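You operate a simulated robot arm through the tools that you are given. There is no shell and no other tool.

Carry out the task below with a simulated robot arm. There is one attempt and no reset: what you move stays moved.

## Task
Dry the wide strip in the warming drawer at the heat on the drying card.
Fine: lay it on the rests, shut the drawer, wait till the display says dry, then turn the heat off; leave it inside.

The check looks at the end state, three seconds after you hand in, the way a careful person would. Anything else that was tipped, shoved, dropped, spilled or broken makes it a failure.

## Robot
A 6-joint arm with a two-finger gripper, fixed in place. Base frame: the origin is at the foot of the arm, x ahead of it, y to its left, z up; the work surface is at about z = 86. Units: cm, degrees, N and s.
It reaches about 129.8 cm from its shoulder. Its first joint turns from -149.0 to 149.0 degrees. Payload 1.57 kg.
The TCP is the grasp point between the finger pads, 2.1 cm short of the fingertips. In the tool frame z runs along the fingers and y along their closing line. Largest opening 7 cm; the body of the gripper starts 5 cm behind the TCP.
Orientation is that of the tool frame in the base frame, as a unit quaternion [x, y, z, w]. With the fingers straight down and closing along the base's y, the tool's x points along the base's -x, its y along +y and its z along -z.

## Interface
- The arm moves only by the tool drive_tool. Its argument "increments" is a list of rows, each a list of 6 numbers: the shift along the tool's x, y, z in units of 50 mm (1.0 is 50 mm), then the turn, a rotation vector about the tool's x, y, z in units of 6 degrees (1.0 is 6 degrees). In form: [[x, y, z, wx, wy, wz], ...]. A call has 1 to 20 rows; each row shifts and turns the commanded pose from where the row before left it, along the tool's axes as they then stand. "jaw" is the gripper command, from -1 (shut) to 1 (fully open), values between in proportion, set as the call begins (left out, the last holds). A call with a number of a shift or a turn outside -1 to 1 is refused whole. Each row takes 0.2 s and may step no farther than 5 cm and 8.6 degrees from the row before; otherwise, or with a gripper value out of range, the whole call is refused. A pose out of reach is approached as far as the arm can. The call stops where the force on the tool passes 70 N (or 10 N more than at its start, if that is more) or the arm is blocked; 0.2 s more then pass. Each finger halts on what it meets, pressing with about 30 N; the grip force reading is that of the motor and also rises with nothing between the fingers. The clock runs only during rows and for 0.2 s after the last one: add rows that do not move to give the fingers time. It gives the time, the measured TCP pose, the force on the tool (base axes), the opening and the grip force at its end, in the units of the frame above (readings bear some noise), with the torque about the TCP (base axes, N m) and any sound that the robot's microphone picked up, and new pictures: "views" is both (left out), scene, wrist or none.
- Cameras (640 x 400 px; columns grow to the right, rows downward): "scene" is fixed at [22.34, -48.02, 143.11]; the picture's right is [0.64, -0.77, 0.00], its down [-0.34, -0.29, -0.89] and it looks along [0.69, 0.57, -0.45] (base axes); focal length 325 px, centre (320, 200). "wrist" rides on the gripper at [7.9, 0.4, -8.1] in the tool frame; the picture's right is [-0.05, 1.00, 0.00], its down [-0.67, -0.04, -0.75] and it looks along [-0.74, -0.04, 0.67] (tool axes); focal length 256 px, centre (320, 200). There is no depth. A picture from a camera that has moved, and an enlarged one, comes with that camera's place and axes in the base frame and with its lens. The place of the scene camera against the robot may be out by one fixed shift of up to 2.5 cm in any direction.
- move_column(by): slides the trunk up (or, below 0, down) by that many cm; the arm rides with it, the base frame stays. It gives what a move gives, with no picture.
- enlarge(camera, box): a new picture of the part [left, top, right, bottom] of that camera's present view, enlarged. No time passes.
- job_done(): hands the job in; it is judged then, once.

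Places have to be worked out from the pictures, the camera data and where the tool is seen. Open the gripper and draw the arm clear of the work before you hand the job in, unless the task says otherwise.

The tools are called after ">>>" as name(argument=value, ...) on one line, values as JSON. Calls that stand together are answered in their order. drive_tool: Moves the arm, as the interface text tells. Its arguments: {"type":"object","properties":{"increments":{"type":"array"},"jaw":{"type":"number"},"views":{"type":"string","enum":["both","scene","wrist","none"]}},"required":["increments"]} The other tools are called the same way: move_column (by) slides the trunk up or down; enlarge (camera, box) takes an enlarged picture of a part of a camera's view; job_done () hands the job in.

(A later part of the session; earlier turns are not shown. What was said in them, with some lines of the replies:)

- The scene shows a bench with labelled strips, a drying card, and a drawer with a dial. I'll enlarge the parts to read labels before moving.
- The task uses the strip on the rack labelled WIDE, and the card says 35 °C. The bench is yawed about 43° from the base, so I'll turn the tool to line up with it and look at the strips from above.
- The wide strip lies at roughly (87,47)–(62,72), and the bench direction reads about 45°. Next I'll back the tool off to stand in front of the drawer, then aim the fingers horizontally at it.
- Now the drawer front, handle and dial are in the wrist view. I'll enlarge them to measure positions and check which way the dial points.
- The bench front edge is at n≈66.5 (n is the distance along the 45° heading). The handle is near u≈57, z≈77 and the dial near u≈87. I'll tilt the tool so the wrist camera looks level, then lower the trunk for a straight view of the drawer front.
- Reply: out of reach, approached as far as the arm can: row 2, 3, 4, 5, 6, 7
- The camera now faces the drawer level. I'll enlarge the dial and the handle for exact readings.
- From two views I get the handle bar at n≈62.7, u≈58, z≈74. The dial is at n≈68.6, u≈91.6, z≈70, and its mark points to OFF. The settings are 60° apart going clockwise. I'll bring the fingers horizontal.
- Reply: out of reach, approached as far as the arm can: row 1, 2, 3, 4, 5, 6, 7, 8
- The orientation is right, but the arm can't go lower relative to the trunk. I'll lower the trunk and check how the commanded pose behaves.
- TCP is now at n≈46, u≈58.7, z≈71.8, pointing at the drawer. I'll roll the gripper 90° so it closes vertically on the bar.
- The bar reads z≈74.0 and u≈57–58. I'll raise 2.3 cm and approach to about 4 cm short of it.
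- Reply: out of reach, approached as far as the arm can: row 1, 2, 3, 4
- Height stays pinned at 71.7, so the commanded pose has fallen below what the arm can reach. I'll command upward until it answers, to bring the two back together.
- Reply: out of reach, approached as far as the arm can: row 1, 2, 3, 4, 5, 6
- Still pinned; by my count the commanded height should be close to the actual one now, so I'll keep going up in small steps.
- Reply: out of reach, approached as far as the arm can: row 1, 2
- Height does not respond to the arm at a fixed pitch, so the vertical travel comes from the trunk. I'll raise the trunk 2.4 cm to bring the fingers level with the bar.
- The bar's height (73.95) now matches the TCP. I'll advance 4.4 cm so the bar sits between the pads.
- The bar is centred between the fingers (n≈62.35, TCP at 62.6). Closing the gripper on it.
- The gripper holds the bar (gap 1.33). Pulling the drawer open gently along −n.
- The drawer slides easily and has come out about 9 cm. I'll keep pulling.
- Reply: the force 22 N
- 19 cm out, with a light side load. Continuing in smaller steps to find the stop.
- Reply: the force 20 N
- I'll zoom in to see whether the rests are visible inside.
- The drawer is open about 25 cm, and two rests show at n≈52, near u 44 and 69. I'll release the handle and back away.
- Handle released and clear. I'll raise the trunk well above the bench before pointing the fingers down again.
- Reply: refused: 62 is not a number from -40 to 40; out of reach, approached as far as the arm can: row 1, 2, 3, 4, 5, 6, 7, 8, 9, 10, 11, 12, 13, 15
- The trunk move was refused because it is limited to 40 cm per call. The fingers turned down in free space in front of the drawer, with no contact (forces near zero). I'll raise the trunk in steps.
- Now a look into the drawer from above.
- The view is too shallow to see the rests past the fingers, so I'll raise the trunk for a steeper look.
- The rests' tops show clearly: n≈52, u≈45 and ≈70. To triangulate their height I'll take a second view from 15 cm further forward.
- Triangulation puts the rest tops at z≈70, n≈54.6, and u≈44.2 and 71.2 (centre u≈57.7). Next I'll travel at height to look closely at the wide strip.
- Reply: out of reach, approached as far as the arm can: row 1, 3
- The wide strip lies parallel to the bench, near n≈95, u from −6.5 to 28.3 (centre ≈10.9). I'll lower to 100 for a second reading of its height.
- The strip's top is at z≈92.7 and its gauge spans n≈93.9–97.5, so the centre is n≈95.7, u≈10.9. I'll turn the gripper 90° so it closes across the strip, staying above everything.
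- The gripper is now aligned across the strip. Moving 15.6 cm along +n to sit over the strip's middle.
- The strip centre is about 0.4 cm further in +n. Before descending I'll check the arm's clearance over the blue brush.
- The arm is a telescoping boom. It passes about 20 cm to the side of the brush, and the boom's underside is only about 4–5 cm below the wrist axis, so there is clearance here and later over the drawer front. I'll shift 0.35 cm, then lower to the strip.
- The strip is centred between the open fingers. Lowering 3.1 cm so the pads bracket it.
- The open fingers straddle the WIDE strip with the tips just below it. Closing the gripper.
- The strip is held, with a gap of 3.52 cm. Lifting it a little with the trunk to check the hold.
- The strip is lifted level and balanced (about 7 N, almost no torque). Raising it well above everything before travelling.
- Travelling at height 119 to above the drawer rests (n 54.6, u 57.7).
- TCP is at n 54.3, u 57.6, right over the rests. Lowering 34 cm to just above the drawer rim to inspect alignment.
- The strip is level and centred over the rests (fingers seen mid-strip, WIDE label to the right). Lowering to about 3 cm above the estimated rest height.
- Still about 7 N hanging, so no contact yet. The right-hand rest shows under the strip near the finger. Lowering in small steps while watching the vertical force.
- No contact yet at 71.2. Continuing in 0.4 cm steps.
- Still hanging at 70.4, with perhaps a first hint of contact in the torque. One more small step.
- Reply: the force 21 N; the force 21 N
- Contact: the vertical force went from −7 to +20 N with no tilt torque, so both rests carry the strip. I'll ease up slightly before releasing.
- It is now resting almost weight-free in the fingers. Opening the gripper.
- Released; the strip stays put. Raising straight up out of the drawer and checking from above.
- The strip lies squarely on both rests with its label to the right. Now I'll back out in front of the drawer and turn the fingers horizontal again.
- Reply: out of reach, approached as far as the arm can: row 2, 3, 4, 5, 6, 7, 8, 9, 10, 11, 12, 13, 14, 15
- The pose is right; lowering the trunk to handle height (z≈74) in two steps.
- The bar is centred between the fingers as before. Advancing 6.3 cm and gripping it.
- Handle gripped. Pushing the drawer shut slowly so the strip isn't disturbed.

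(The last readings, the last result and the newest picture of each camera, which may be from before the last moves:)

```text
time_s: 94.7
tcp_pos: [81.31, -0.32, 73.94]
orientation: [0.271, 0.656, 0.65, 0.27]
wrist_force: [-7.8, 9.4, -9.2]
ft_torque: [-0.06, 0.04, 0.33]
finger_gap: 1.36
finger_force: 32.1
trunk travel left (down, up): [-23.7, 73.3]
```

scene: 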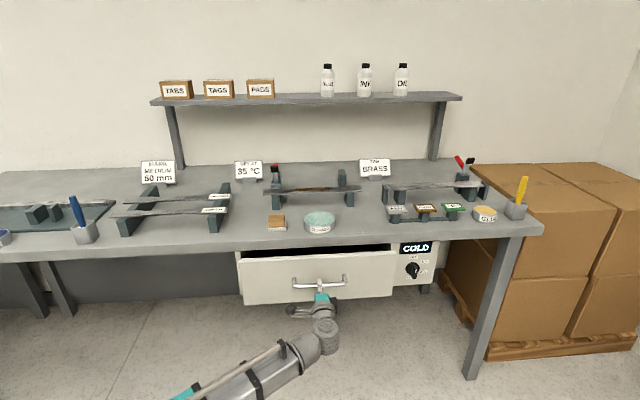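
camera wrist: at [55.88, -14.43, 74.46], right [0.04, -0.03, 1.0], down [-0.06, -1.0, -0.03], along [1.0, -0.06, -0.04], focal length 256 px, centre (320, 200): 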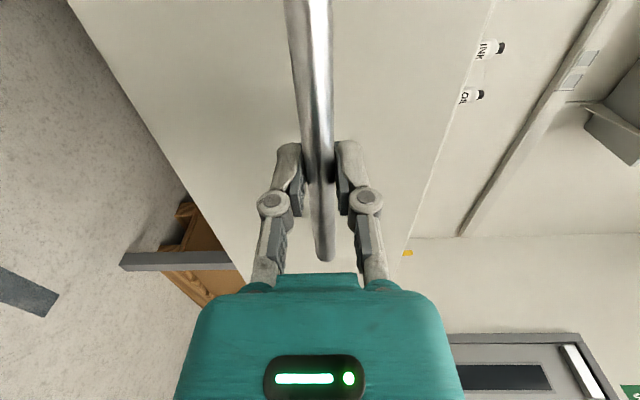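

About 5.2 cm left to close. Finishing slowly, going slightly past to press it fully shut.

>>> drive_tool(increments=[[0, 0, 0.1, 0, 0, 0], [0, 0, 0.2, 0, 0, 0], [0, 0, 0.2, 0, 0, 0], [0, 0, 0.2, 0, 0, 0], [0, 0, 0.15, 0, 0, 0], [0, 0, 0.1, 0, 0, 0], [0, 0, 0.06, 0, 0, 0], [0, 0, 0.06, 0, 0, 0], [0, 0, 0.04, 0, 0, 0]], views="scene")

>>> enlarge(camera="scene", box=[220, 220, 440, 320])

```text
time_s: 96.7
tcp_pos: [85.44, 3.41, 73.99]
orientation: [0.273, 0.655, 0.65, 0.271]
wrist_force: [-21.6, -9.6, -15.7]
ft_torque: [-0.12, 0.09, -0.04]
finger_gap: 1.33
finger_force: 31.9
trunk travel left (down, up): [-23.7, 73.3]
```

scene: 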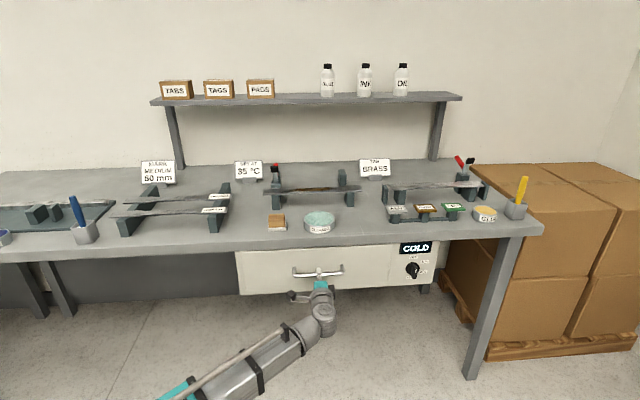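

```text
2.91 times, centred on (330, 270) of scene
camera zoom: at [22.34, -48.02, 143.11], right [0.64, -0.77, 0.0], down [-0.34, -0.29, -0.89], along [0.69, 0.57, -0.45], focal length 946 px, centre (291, -4)
```

zoom: 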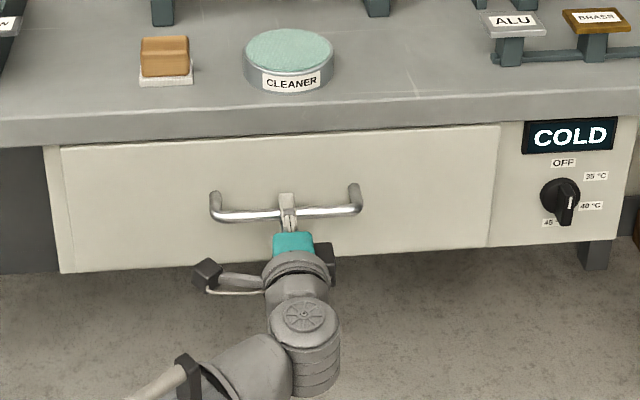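

The drawer is fully shut (a firm stop at about 22 N). Releasing the handle and backing off 10 cm.

>>> drive_tool(increments=[[0, 0, 0, 0, 0, 0], [0, 0, 0, 0, 0, 0], [0, 0, 0, 0, 0, 0], [0, 0, 0, 0, 0, 0], [0, 0, -0.3, 0, 0, 0], [0, 0, -0.5, 0, 0, 0], [0, 0, -0.6, 0, 0, 0], [0, 0, -0.6, 0, 0, 0]], jaw=1)

```text
time_s: 98.5
tcp_pos: [78.08, -3.49, 74.02]
orientation: [0.272, 0.654, 0.651, 0.271]
wrist_force: [0.5, 1.3, -0.7]
ft_torque: [0.01, 0.01, 0.0]
finger_gap: 6.99
finger_force: 0.0
trunk travel left (down, up): [-23.7, 73.3]
camera wrist: at [66.68, -3.58, 74.5], right [0.04, -0.03, 1.0], down [-0.06, -1.0, -0.03], along [1.0, -0.06, -0.04], focal length 256 px, centre (320, 200)
```

scene: 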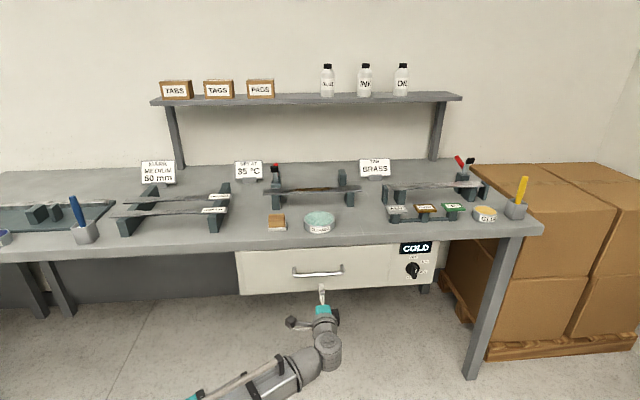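
wrist: 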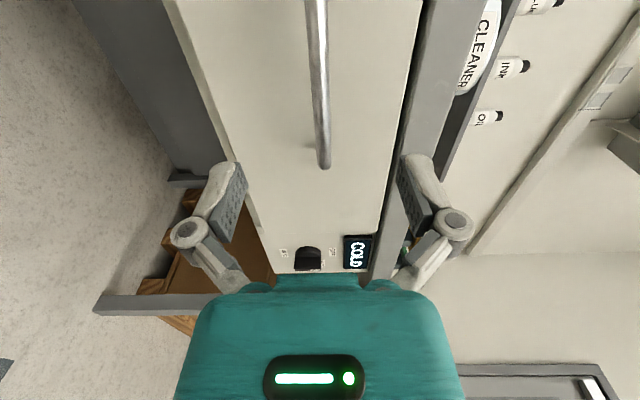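

The drawer is shut and released. For the dial I'll roll back 90° so the fingers close horizontally across its vertical paddle, and slide right to u≈91.6.

>>> drive_tool(increments=[[0, 0, -0.1, 0, 0, -1], [0, 0, -0.1, 0, 0, -1], [0, 0, -0.1, 0, 0, -1], [0, 0, -0.1, 0, 0, -1], [0, 0, -0.1, 0, 0, -1], [0, 0, 0, 0, 0, -1], [0, 0, 0, 0, 0, -1], [0, 0, 0, 0, 0, -1], [0, 0, 0, 0, 0, -1], [0, 0, 0, 0, 0, -1], [0, 0, 0, 0, 0, -1], [0, 0, 0, 0, 0, -1], [0, 0, 0, 0, 0, -1], [0, 0, 0, 0, 0, -1], [0, 0, 0, 0, 0, -1]], views="none")

>>> drive_tool(increments=[[0, -0.9, 0, 0, 0, 0], [0, -0.9, 0, 0, 0, 0], [0, -0.9, 0, 0, 0, 0], [0, -0.9, 0, 0, 0, 0], [0, -0.9, 0, 0, 0, 0], [0, -0.9, 0, 0, 0, 0], [0, -0.9, 0, 0, 0, 0], [0, -0.48, 0, 0, 0, 0]])

>>> enlarge(camera="wrist", box=[220, 0, 420, 125])

```text
time_s: 101.7
tcp_pos: [76.37, -5.35, 73.95]
orientation: [-0.271, 0.655, 0.269, 0.652]
wrist_force: [0.5, -0.6, 0.3]
ft_torque: [0.03, 0.02, 0.04]
finger_gap: 6.99
finger_force: 0.0
trunk travel left (down, up): [-23.7, 73.3]
```

```text
time_s: 103.5
tcp_pos: [100.29, -29.55, 74.02]
orientation: [-0.272, 0.655, 0.27, 0.651]
wrist_force: [0.0, 0.6, -0.6]
ft_torque: [0.0, 0.02, 0.0]
finger_gap: 7.0
finger_force: 0.1
trunk travel left (down, up): [-23.7, 73.3]
camera wrist: at [94.15, -34.98, 66.14], right [-0.7, 0.71, 0.05], down [-0.5, -0.55, 0.67], along [0.5, 0.45, 0.74], focal length 256 px, centre (320, 200)
```

scene: 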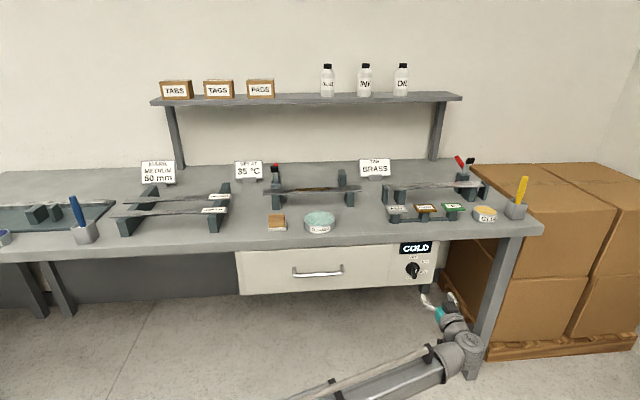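
wrist: 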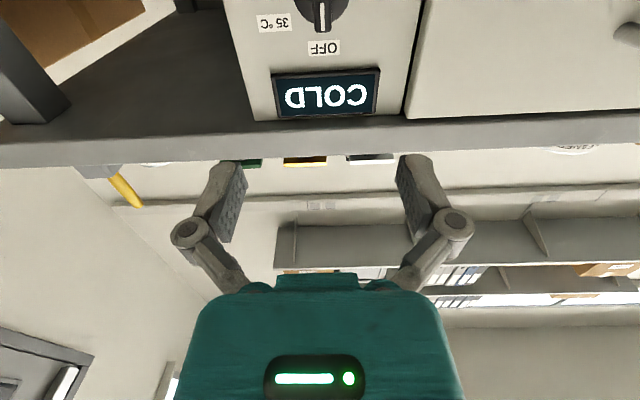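

```text
3.20 times, centred on (320, 62) of wrist
camera zoom: at [94.15, -34.98, 66.14], right [-0.7, 0.71, 0.05], down [-0.5, -0.55, 0.67], along [0.5, 0.45, 0.74], focal length 819 px, centre (320, 640)
```

zoom: 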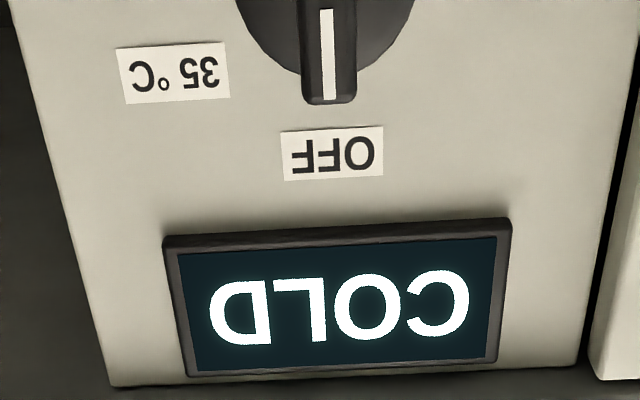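

The paddle's mark points to OFF and is nearly centred ahead. Lowering the trunk 4 cm to the dial's height for a better look.

>>> move_column(by=-4)

>>> drive_tool(increments=[[0, 0, 0, 0, 0, 0]])

>>> enlarge(camera="wrist", box=[220, 0, 420, 125])

>>> enlarge(camera="scene", box=[370, 230, 530, 390])

```text
time_s: 104.3
tcp_pos: [100.44, -29.48, 70.06]
orientation: [-0.271, 0.657, 0.268, 0.651]
wrist_force: [0.3, 0.7, 0.5]
ft_torque: [0.03, 0.01, 0.0]
finger_gap: 6.99
finger_force: 0.1
trunk travel left (down, up): [-19.7, 77.3]
```

```text
time_s: 104.8
tcp_pos: [100.34, -29.44, 69.98]
orientation: [-0.27, 0.656, 0.268, 0.652]
wrist_force: [-0.3, 0.1, -0.5]
ft_torque: [-0.03, -0.01, -0.01]
finger_gap: 6.99
finger_force: 0.0
trunk travel left (down, up): [-19.7, 77.3]
camera wrist: at [94.14, -34.94, 62.13], right [-0.7, 0.71, 0.05], down [-0.5, -0.55, 0.67], along [0.5, 0.45, 0.74], focal length 256 px, centre (320, 200)
```

scene: 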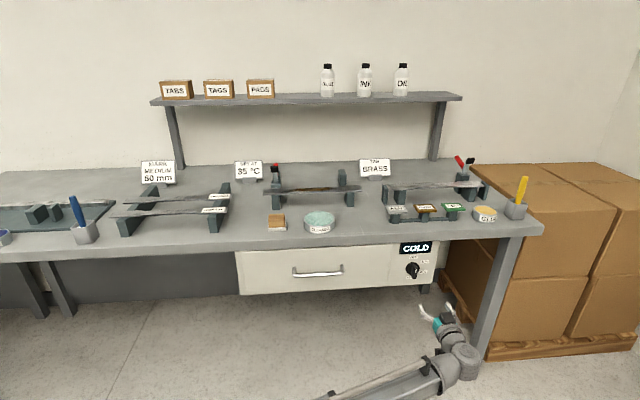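
wrist: 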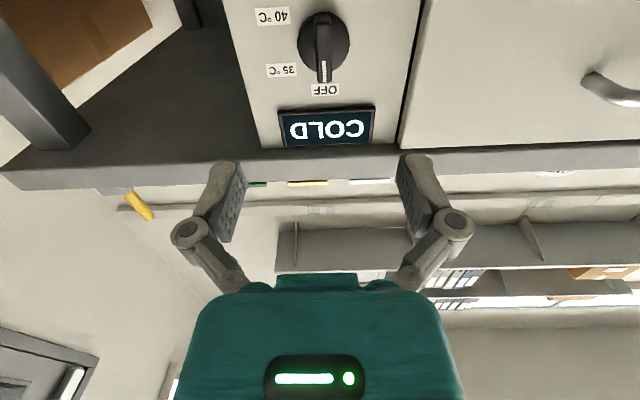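

```text
3.20 times, centred on (320, 62) of wrist
camera zoom: at [94.14, -34.94, 62.13], right [-0.7, 0.71, 0.05], down [-0.5, -0.55, 0.67], along [0.5, 0.45, 0.74], focal length 819 px, centre (320, 640)
```

zoom: 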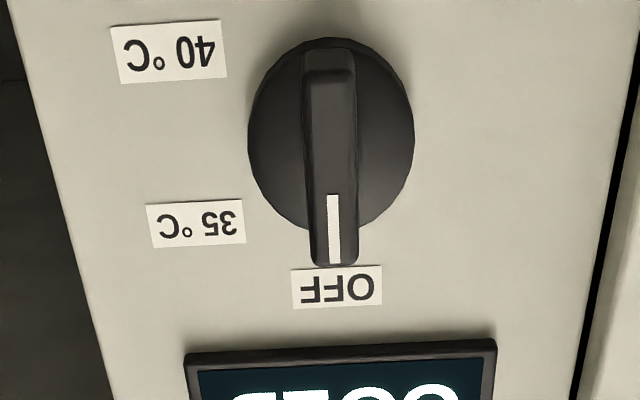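

```text
2.50 times, centred on (450, 310) of scene
camera zoom: at [22.34, -48.02, 143.11], right [0.64, -0.77, 0.0], down [-0.34, -0.29, -0.89], along [0.69, 0.57, -0.45], focal length 813 px, centre (-5, -75)
```

zoom: 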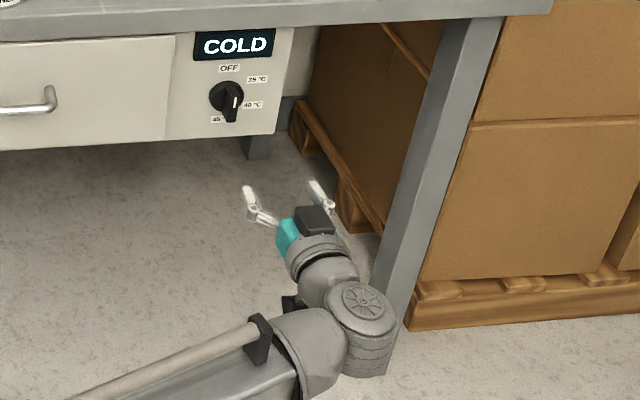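

The dial centre reads u≈91.35, z≈69.8, with the paddle's outer face near n≈65. I'll nudge 0.35 cm left and approach to about 4 cm short.

>>> drive_tool(increments=[[0, 0.03, 0.5, 0, 0, 0], [0, 0.03, 0.5, 0, 0, 0], [0, 0.02, 0.5, 0, 0, 0], [0, 0, 0.4, 0, 0, 0], [0, 0, 0.25, 0, 0, 0]])

>>> enlarge(camera="wrist", box=[200, 60, 440, 210])

>>> enlarge(camera="scene", box=[370, 220, 530, 320])

```text
time_s: 106.0
tcp_pos: [107.76, -21.66, 70.01]
orientation: [-0.27, 0.655, 0.269, 0.652]
wrist_force: [-0.6, -0.1, 0.6]
ft_torque: [0.03, 0.0, 0.0]
finger_gap: 6.98
finger_force: 0.0
trunk travel left (down, up): [-19.7, 77.3]
camera wrist: at [101.6, -27.14, 62.14], right [-0.7, 0.71, 0.05], down [-0.5, -0.55, 0.67], along [0.5, 0.45, 0.74], focal length 256 px, centre (320, 200)
```

scene: 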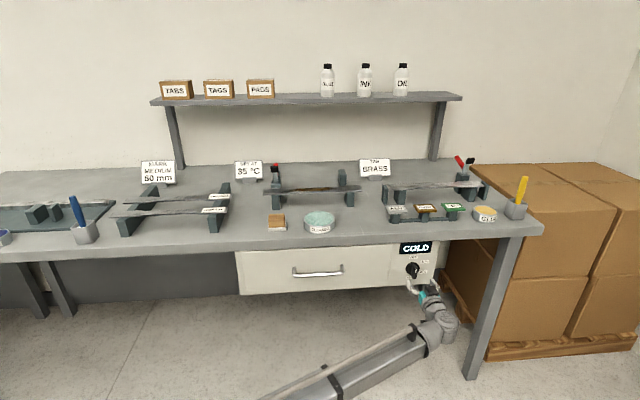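
wrist: 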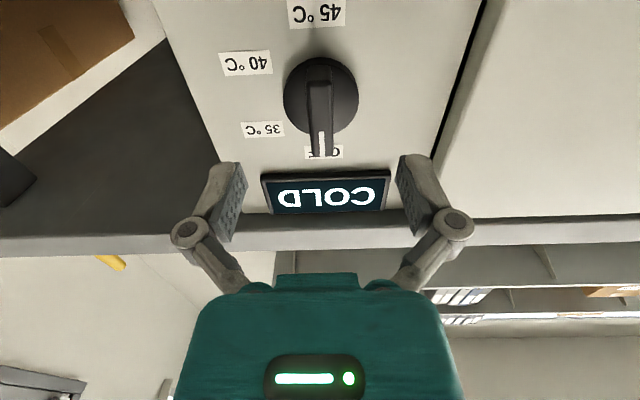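

```text
2.67 times, centred on (320, 135) of wrist
camera zoom: at [101.6, -27.14, 62.14], right [-0.7, 0.71, 0.05], down [-0.5, -0.55, 0.67], along [0.5, 0.45, 0.74], focal length 683 px, centre (320, 373)
```

zoom: 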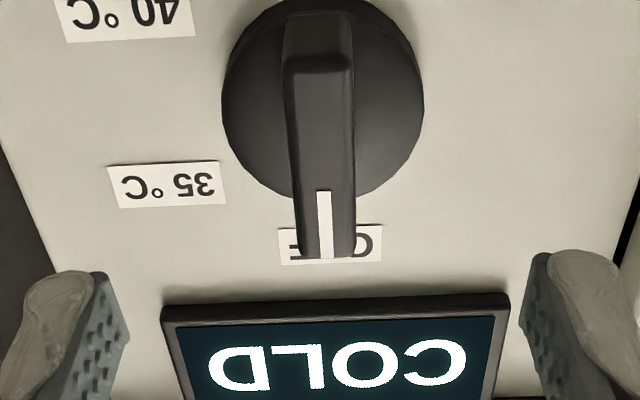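

```text
4.00 times, centred on (450, 270) of scene
camera zoom: at [22.34, -48.02, 143.11], right [0.64, -0.77, 0.0], down [-0.34, -0.29, -0.89], along [0.69, 0.57, -0.45], focal length 1301 px, centre (-200, -80)
```

zoom: 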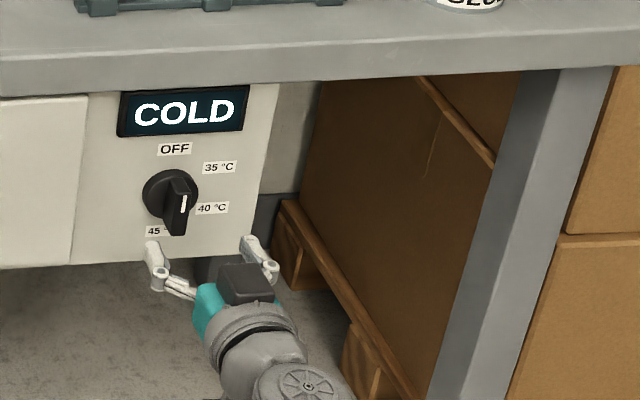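

The paddle is centred in the gripper. Its outer face is about 4.6 cm ahead and the disc about 7.3 cm, so I'll advance 4.5 cm and close gently on it.

>>> drive_tool(increments=[[0, 0, 0.3, 0, 0, 0], [0, 0, 0.3, 0, 0, 0], [0, 0, 0.2, 0, 0, 0], [0, 0, 0.1, 0, 0, 0]], views="wrist")

>>> enlarge(camera="wrist", box=[200, 80, 440, 280])

```text
time_s: 107.0
tcp_pos: [110.75, -18.48, 69.91]
orientation: [-0.271, 0.656, 0.269, 0.652]
wrist_force: [-0.4, 0.2, 0.0]
ft_torque: [-0.01, -0.02, -0.04]
finger_gap: 6.98
finger_force: 0.0
trunk travel left (down, up): [-19.7, 77.3]
camera wrist: at [104.74, -23.94, 62.12], right [-0.7, 0.71, 0.05], down [-0.5, -0.55, 0.67], along [0.5, 0.45, 0.74], focal length 256 px, centre (320, 200)
```

wrist: 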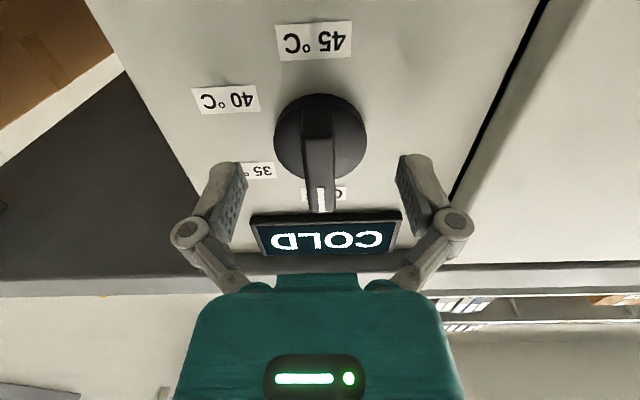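

```text
2.00 times, centred on (320, 180) of wrist
camera zoom: at [104.74, -23.94, 62.12], right [-0.7, 0.71, 0.05], down [-0.5, -0.55, 0.67], along [0.5, 0.45, 0.74], focal length 512 px, centre (320, 240)
```

zoom: 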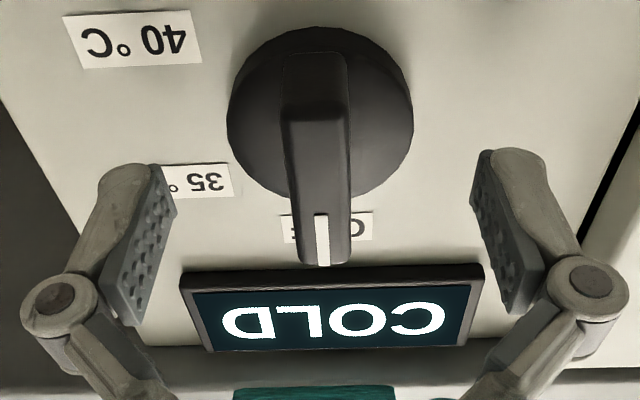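

The paddle is centred within a millimetre. Closing on it.

>>> drive_tool(increments=[[0, 0, 0, 0, 0, 0], [0, 0, 0, 0, 0, 0], [0, 0, 0, 0, 0, 0], [0, 0, 0, 0, 0, 0], [0, 0, 0, 0, 0, 0]], jaw=-1, views="wrist")

```text
time_s: 108.2
tcp_pos: [110.83, -18.53, 69.98]
orientation: [-0.271, 0.656, 0.269, 0.651]
wrist_force: [-5.9, -3.0, -1.7]
ft_torque: [-0.05, 0.07, -0.01]
finger_gap: 1.4
finger_force: 32.3
trunk travel left (down, up): [-19.7, 77.3]
camera wrist: at [104.7, -23.98, 62.12], right [-0.7, 0.71, 0.05], down [-0.5, -0.55, 0.67], along [0.5, 0.45, 0.74], focal length 256 px, centre (320, 200)
```

wrist: 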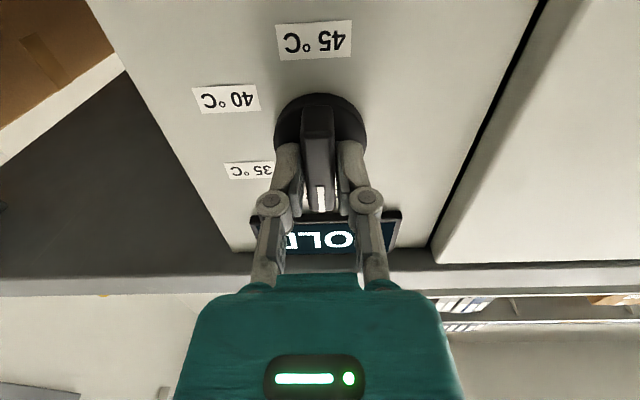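

The paddle is held (1.4 cm). Turning clockwise 60° from OFF to 35 °C.

>>> drive_tool(increments=[[0, 0, 0, 0, 0, 1], [0, 0, 0, 0, 0, 1], [0, 0, 0, 0, 0, 1], [0, 0, 0, 0, 0, 1], [0, 0, 0, 0, 0, 1], [0, 0, 0, 0, 0, 1], [0, 0, 0, 0, 0, 1], [0, 0, 0, 0, 0, 1], [0, 0, 0, 0, 0, 1], [0, 0, 0, 0, 0, 1]])

>>> enlarge(camera="scene", box=[370, 220, 530, 320])

>>> enlarge(camera="wrist", box=[200, 50, 440, 250])

```text
time_s: 110.3
tcp_pos: [110.95, -18.53, 70.05]
orientation: [0.094, 0.703, 0.559, 0.429]
wrist_force: [6.8, -7.9, 4.9]
ft_torque: [-0.23, 0.22, 0.54]
finger_gap: 1.41
finger_force: 32.3
trunk travel left (down, up): [-19.7, 77.3]
camera wrist: at [100.02, -19.21, 66.46], right [-0.31, 0.32, 0.89], down [-0.11, -0.95, 0.31], along [0.94, 0.0, 0.33], focal length 256 px, centre (320, 200)
```

scene: 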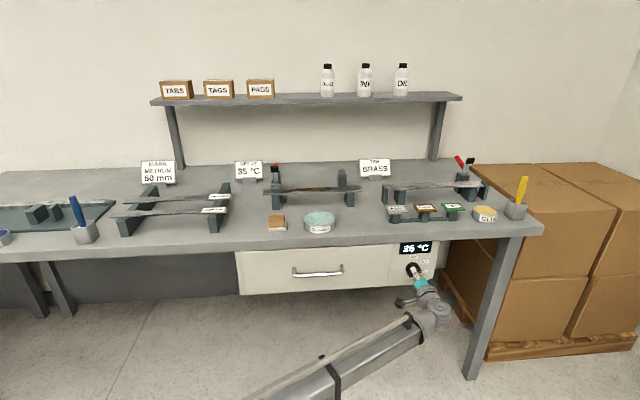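
wrist: 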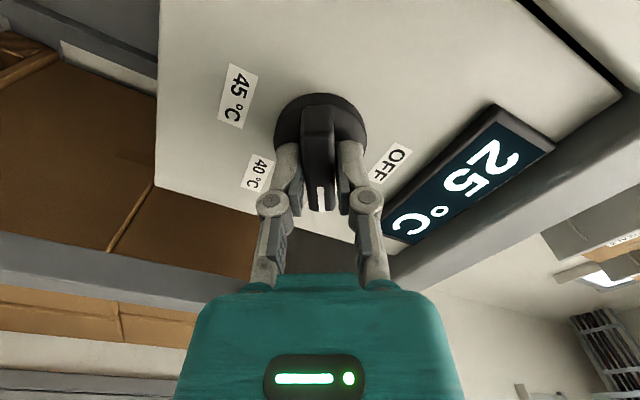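

```text
4.00 times, centred on (450, 270) of scene
camera zoom: at [22.34, -48.02, 143.11], right [0.64, -0.77, 0.0], down [-0.34, -0.29, -0.89], along [0.69, 0.57, -0.45], focal length 1301 px, centre (-200, -80)
```

zoom: 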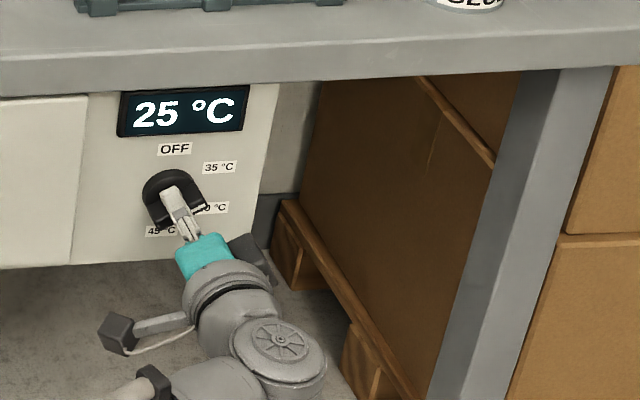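

```text
2.00 times, centred on (320, 150) of wrist
camera zoom: at [100.02, -19.21, 66.46], right [-0.31, 0.32, 0.89], down [-0.11, -0.95, 0.31], along [0.94, 0.0, 0.33], focal length 512 px, centre (320, 300)
```

zoom: 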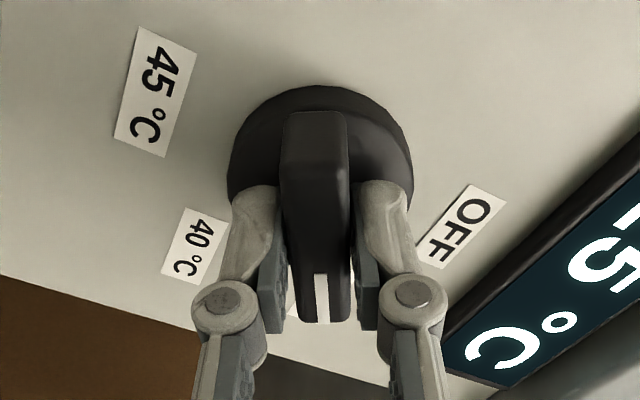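

The dial points at 35 °C and the display reads 25 °C and climbing. I'll keep holding the paddle and wait.

>>> drive_tool(increments=[[0, 0, 0, 0, 0, 0], [0, 0, 0, 0, 0, 0], [0, 0, 0, 0, 0, 0], [0, 0, 0, 0, 0, 0], [0, 0, 0, 0, 0, 0], [0, 0, 0, 0, 0, 0], [0, 0, 0, 0, 0, 0], [0, 0, 0, 0, 0, 0], [0, 0, 0, 0, 0, 0], [0, 0, 0, 0, 0, 0], [0, 0, 0, 0, 0, 0], [0, 0, 0, 0, 0, 0], [0, 0, 0, 0, 0, 0], [0, 0, 0, 0, 0, 0], [0, 0, 0, 0, 0, 0], [0, 0, 0, 0, 0, 0], [0, 0, 0, 0, 0, 0], [0, 0, 0, 0, 0, 0], [0, 0, 0, 0, 0, 0], [0, 0, 0, 0, 0, 0]], views="wrist")

```text
time_s: 114.5
tcp_pos: [111.01, -18.49, 70.1]
orientation: [0.094, 0.704, 0.558, 0.43]
wrist_force: [18.6, -9.5, 10.9]
ft_torque: [0.03, -0.05, -0.11]
finger_gap: 1.37
finger_force: 32.1
trunk travel left (down, up): [-19.7, 77.3]
camera wrist: at [100.02, -19.21, 66.45], right [-0.31, 0.33, 0.89], down [-0.11, -0.95, 0.31], along [0.94, 0.0, 0.33], focal length 256 px, centre (320, 200)
```

wrist: 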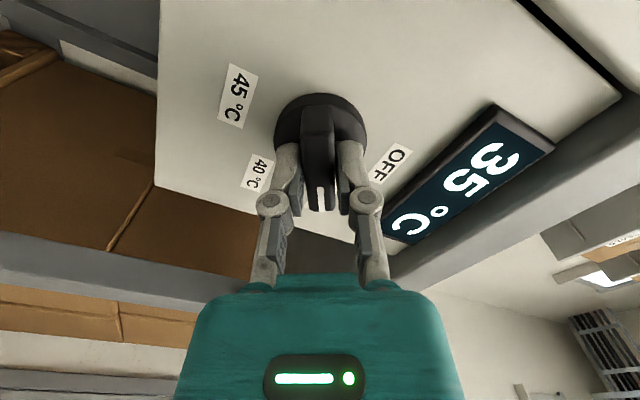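

The display holds at 35 °C. Waiting on for it to say dry.

>>> drive_tool(increments=[[0, 0, 0, 0, 0, 0], [0, 0, 0, 0, 0, 0], [0, 0, 0, 0, 0, 0], [0, 0, 0, 0, 0, 0], [0, 0, 0, 0, 0, 0], [0, 0, 0, 0, 0, 0], [0, 0, 0, 0, 0, 0], [0, 0, 0, 0, 0, 0], [0, 0, 0, 0, 0, 0], [0, 0, 0, 0, 0, 0], [0, 0, 0, 0, 0, 0], [0, 0, 0, 0, 0, 0], [0, 0, 0, 0, 0, 0], [0, 0, 0, 0, 0, 0], [0, 0, 0, 0, 0, 0], [0, 0, 0, 0, 0, 0], [0, 0, 0, 0, 0, 0], [0, 0, 0, 0, 0, 0], [0, 0, 0, 0, 0, 0], [0, 0, 0, 0, 0, 0]], views="wrist")

```text
time_s: 118.8
tcp_pos: [110.78, -18.57, 70.07]
orientation: [0.095, 0.704, 0.558, 0.43]
wrist_force: [16.3, -8.0, 9.1]
ft_torque: [0.15, -0.16, -0.49]
finger_gap: 1.4
finger_force: 32.2
trunk travel left (down, up): [-19.7, 77.3]
camera wrist: at [100.01, -19.21, 66.45], right [-0.31, 0.33, 0.89], down [-0.11, -0.95, 0.31], along [0.94, 0.0, 0.33], focal length 256 px, centre (320, 200)
```

wrist: 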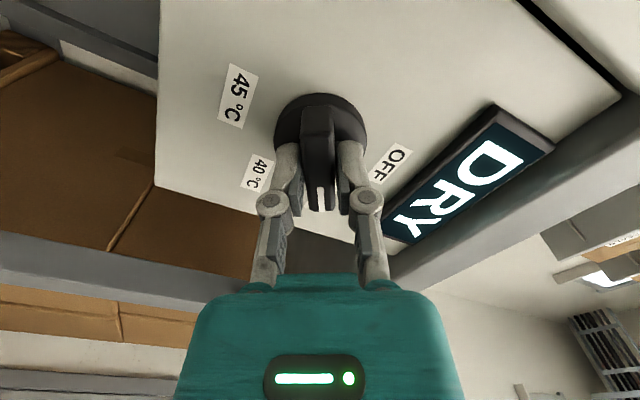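

The display says DRY. Turning the dial 60° back counter-clockwise to OFF.

>>> drive_tool(increments=[[0, 0, 0, 0, 0, -1], [0, 0, 0, 0, 0, -1], [0, 0, 0, 0, 0, -1], [0, 0, 0, 0, 0, -1], [0, 0, 0, 0, 0, -1], [0, 0, 0, 0, 0, -1], [0, 0, 0, 0, 0, -1], [0, 0, 0, 0, 0, -1], [0, 0, 0, 0, 0, -1], [0, 0, 0, 0, 0, -1]])

>>> enlarge(camera="wrist", box=[200, 80, 440, 280])

```text
time_s: 121.0
tcp_pos: [110.82, -18.54, 69.97]
orientation: [-0.271, 0.656, 0.268, 0.652]
wrist_force: [17.3, -8.7, 6.2]
ft_torque: [0.66, -0.63, -0.36]
finger_gap: 1.39
finger_force: 32.3
trunk travel left (down, up): [-19.7, 77.3]
camera wrist: at [104.69, -23.97, 62.09], right [-0.7, 0.71, 0.05], down [-0.5, -0.55, 0.67], along [0.5, 0.45, 0.74], focal length 256 px, centre (320, 200)
```

scene: 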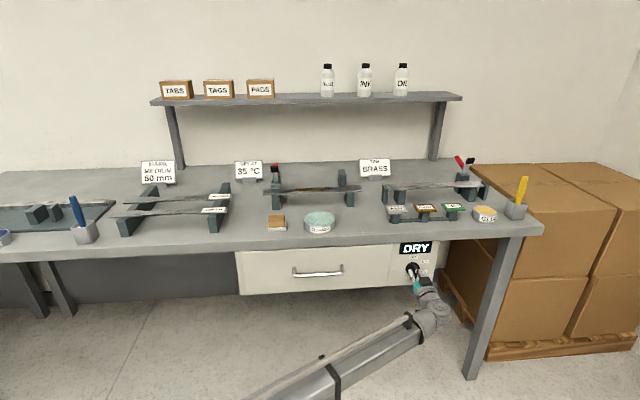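
wrist: 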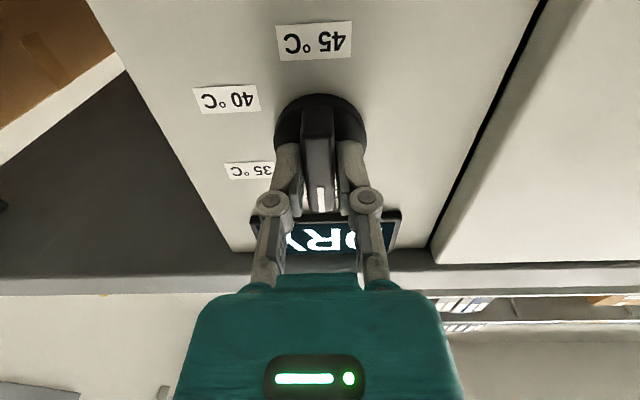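

```text
2.00 times, centred on (320, 180) of wrist
camera zoom: at [104.69, -23.97, 62.09], right [-0.7, 0.71, 0.05], down [-0.5, -0.55, 0.67], along [0.5, 0.45, 0.74], focal length 512 px, centre (320, 240)
```

zoom: 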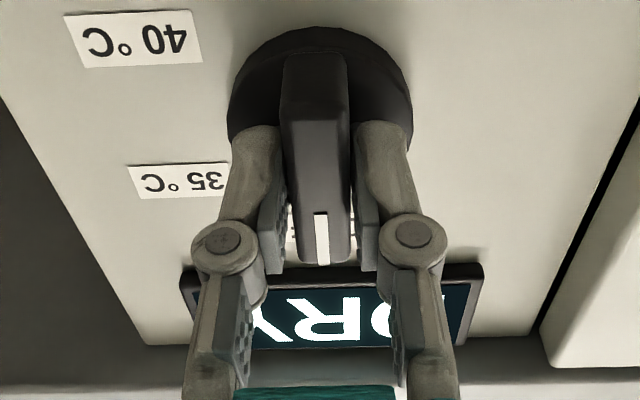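

The paddle is upright at OFF, as at the start. Releasing and backing straight off to check it.

>>> drive_tool(increments=[[0, 0, 0, 0, 0, 0], [0, 0, 0, 0, 0, 0], [0, 0, 0, 0, 0, 0], [0, 0, 0, 0, 0, 0], [0, 0, -0.3, 0, 0, 0], [0, 0, -0.5, 0, 0, 0], [0, 0, -0.7, 0, 0, 0], [0, 0, -0.8, 0, 0, 0], [0, 0, -0.7, 0, 0, 0]], jaw=1)

>>> enlarge(camera="wrist", box=[220, 0, 420, 160])

>>> enlarge(camera="scene", box=[230, 220, 450, 320])

```text
time_s: 123.0
tcp_pos: [100.15, -29.21, 70.14]
orientation: [-0.271, 0.656, 0.269, 0.651]
wrist_force: [0.0, 0.7, -0.2]
ft_torque: [0.0, -0.02, -0.02]
finger_gap: 7.0
finger_force: 0.1
trunk travel left (down, up): [-19.7, 77.3]
camera wrist: at [94.01, -34.65, 62.13], right [-0.7, 0.71, 0.05], down [-0.5, -0.55, 0.67], along [0.5, 0.45, 0.74], focal length 256 px, centre (320, 200)
```

scene: 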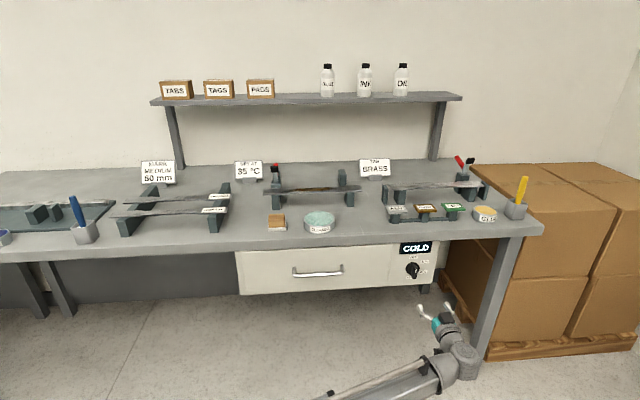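
wrist: 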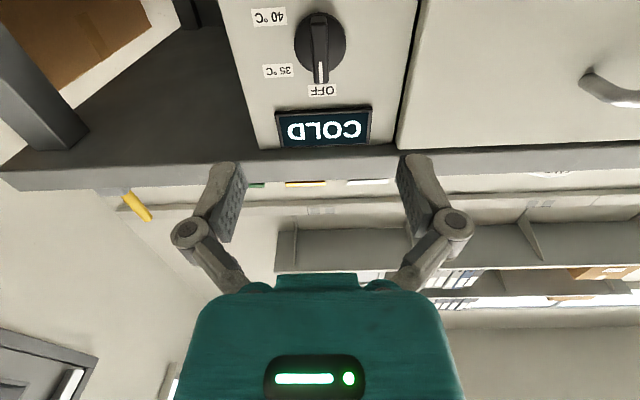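

```text
2.50 times, centred on (320, 80) of wrist
camera zoom: at [94.01, -34.65, 62.13], right [-0.7, 0.71, 0.05], down [-0.5, -0.55, 0.67], along [0.5, 0.45, 0.74], focal length 640 px, centre (320, 500)
```

zoom: 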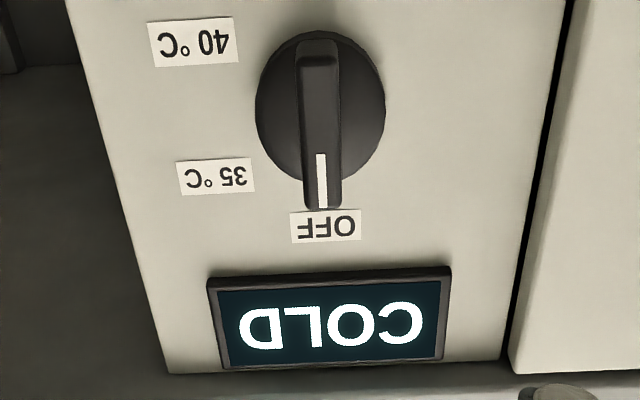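

```text
2.91 times, centred on (340, 270) of scene
camera zoom: at [22.34, -48.02, 143.11], right [0.64, -0.77, 0.0], down [-0.34, -0.29, -0.89], along [0.69, 0.57, -0.45], focal length 946 px, centre (262, -4)
```

zoom: 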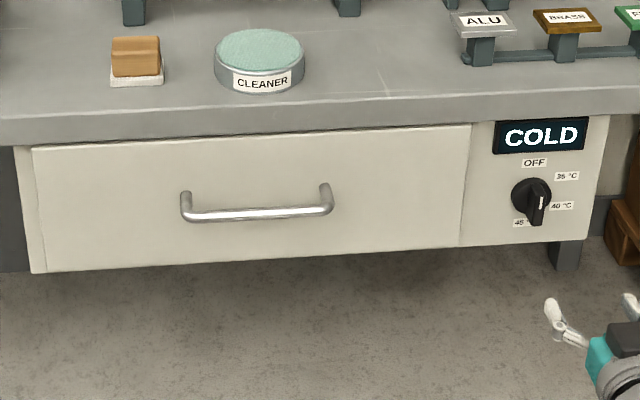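

The dial is OFF, the display has returned to COLD after DRY, the drawer is shut and the bench items are undisturbed. I'll draw the arm further back before handing in.

>>> drive_tool(increments=[[0, 0.4, -0.6, 0, 0, 0], [0, 0.6, -0.6, 0, 0, 0], [0, 0.6, -0.6, 0, 0, 0], [0, 0.6, -0.6, 0, 0, 0], [0, 0.6, -0.4, 0, 0, 0]])

```text
time_s: 124.2
tcp_pos: [80.33, -28.85, 70.12]
orientation: [-0.27, 0.655, 0.269, 0.653]
wrist_force: [0.5, 0.2, -0.3]
ft_torque: [0.0, -0.01, 0.02]
finger_gap: 7.02
finger_force: 0.1
trunk travel left (down, up): [-19.7, 77.3]
camera wrist: at [74.1, -34.3, 62.16], right [-0.7, 0.71, 0.05], down [-0.5, -0.55, 0.67], along [0.5, 0.44, 0.74], focal length 256 px, centre (320, 200)
```

scene: 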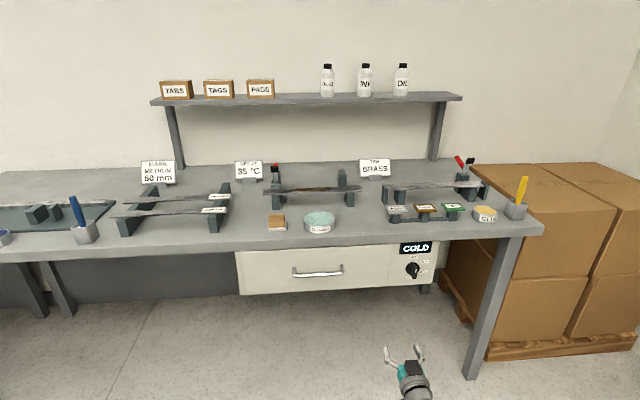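
wrist: 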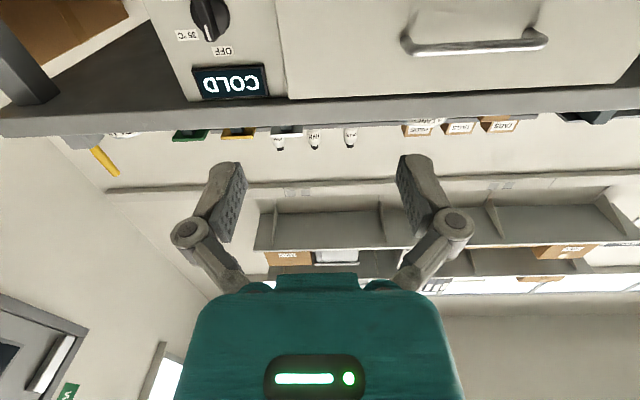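

The arm is clear, the gripper is open, and everything looks in order. Handing the job in.

>>> job_done()

```text
The job is handed in.
```

The wide strip is dried and still lying on the rests inside the shut warming drawer, with the heat off. I've handed the job in.

- **Heat:** I set the dial to 35 °C, as the drying card says. The display climbed to 35 °C and then read DRY, and only then did I turn the dial back to OFF. It now shows COLD.
- **Strip:** I placed it level on both rests and then shut the drawer slowly. I did not reopen the drawer to check the strip after shutting it.
- **Rest of the bench:** Nothing else looks moved in the final picture. The gripper is open and the arm is drawn back from the bench.
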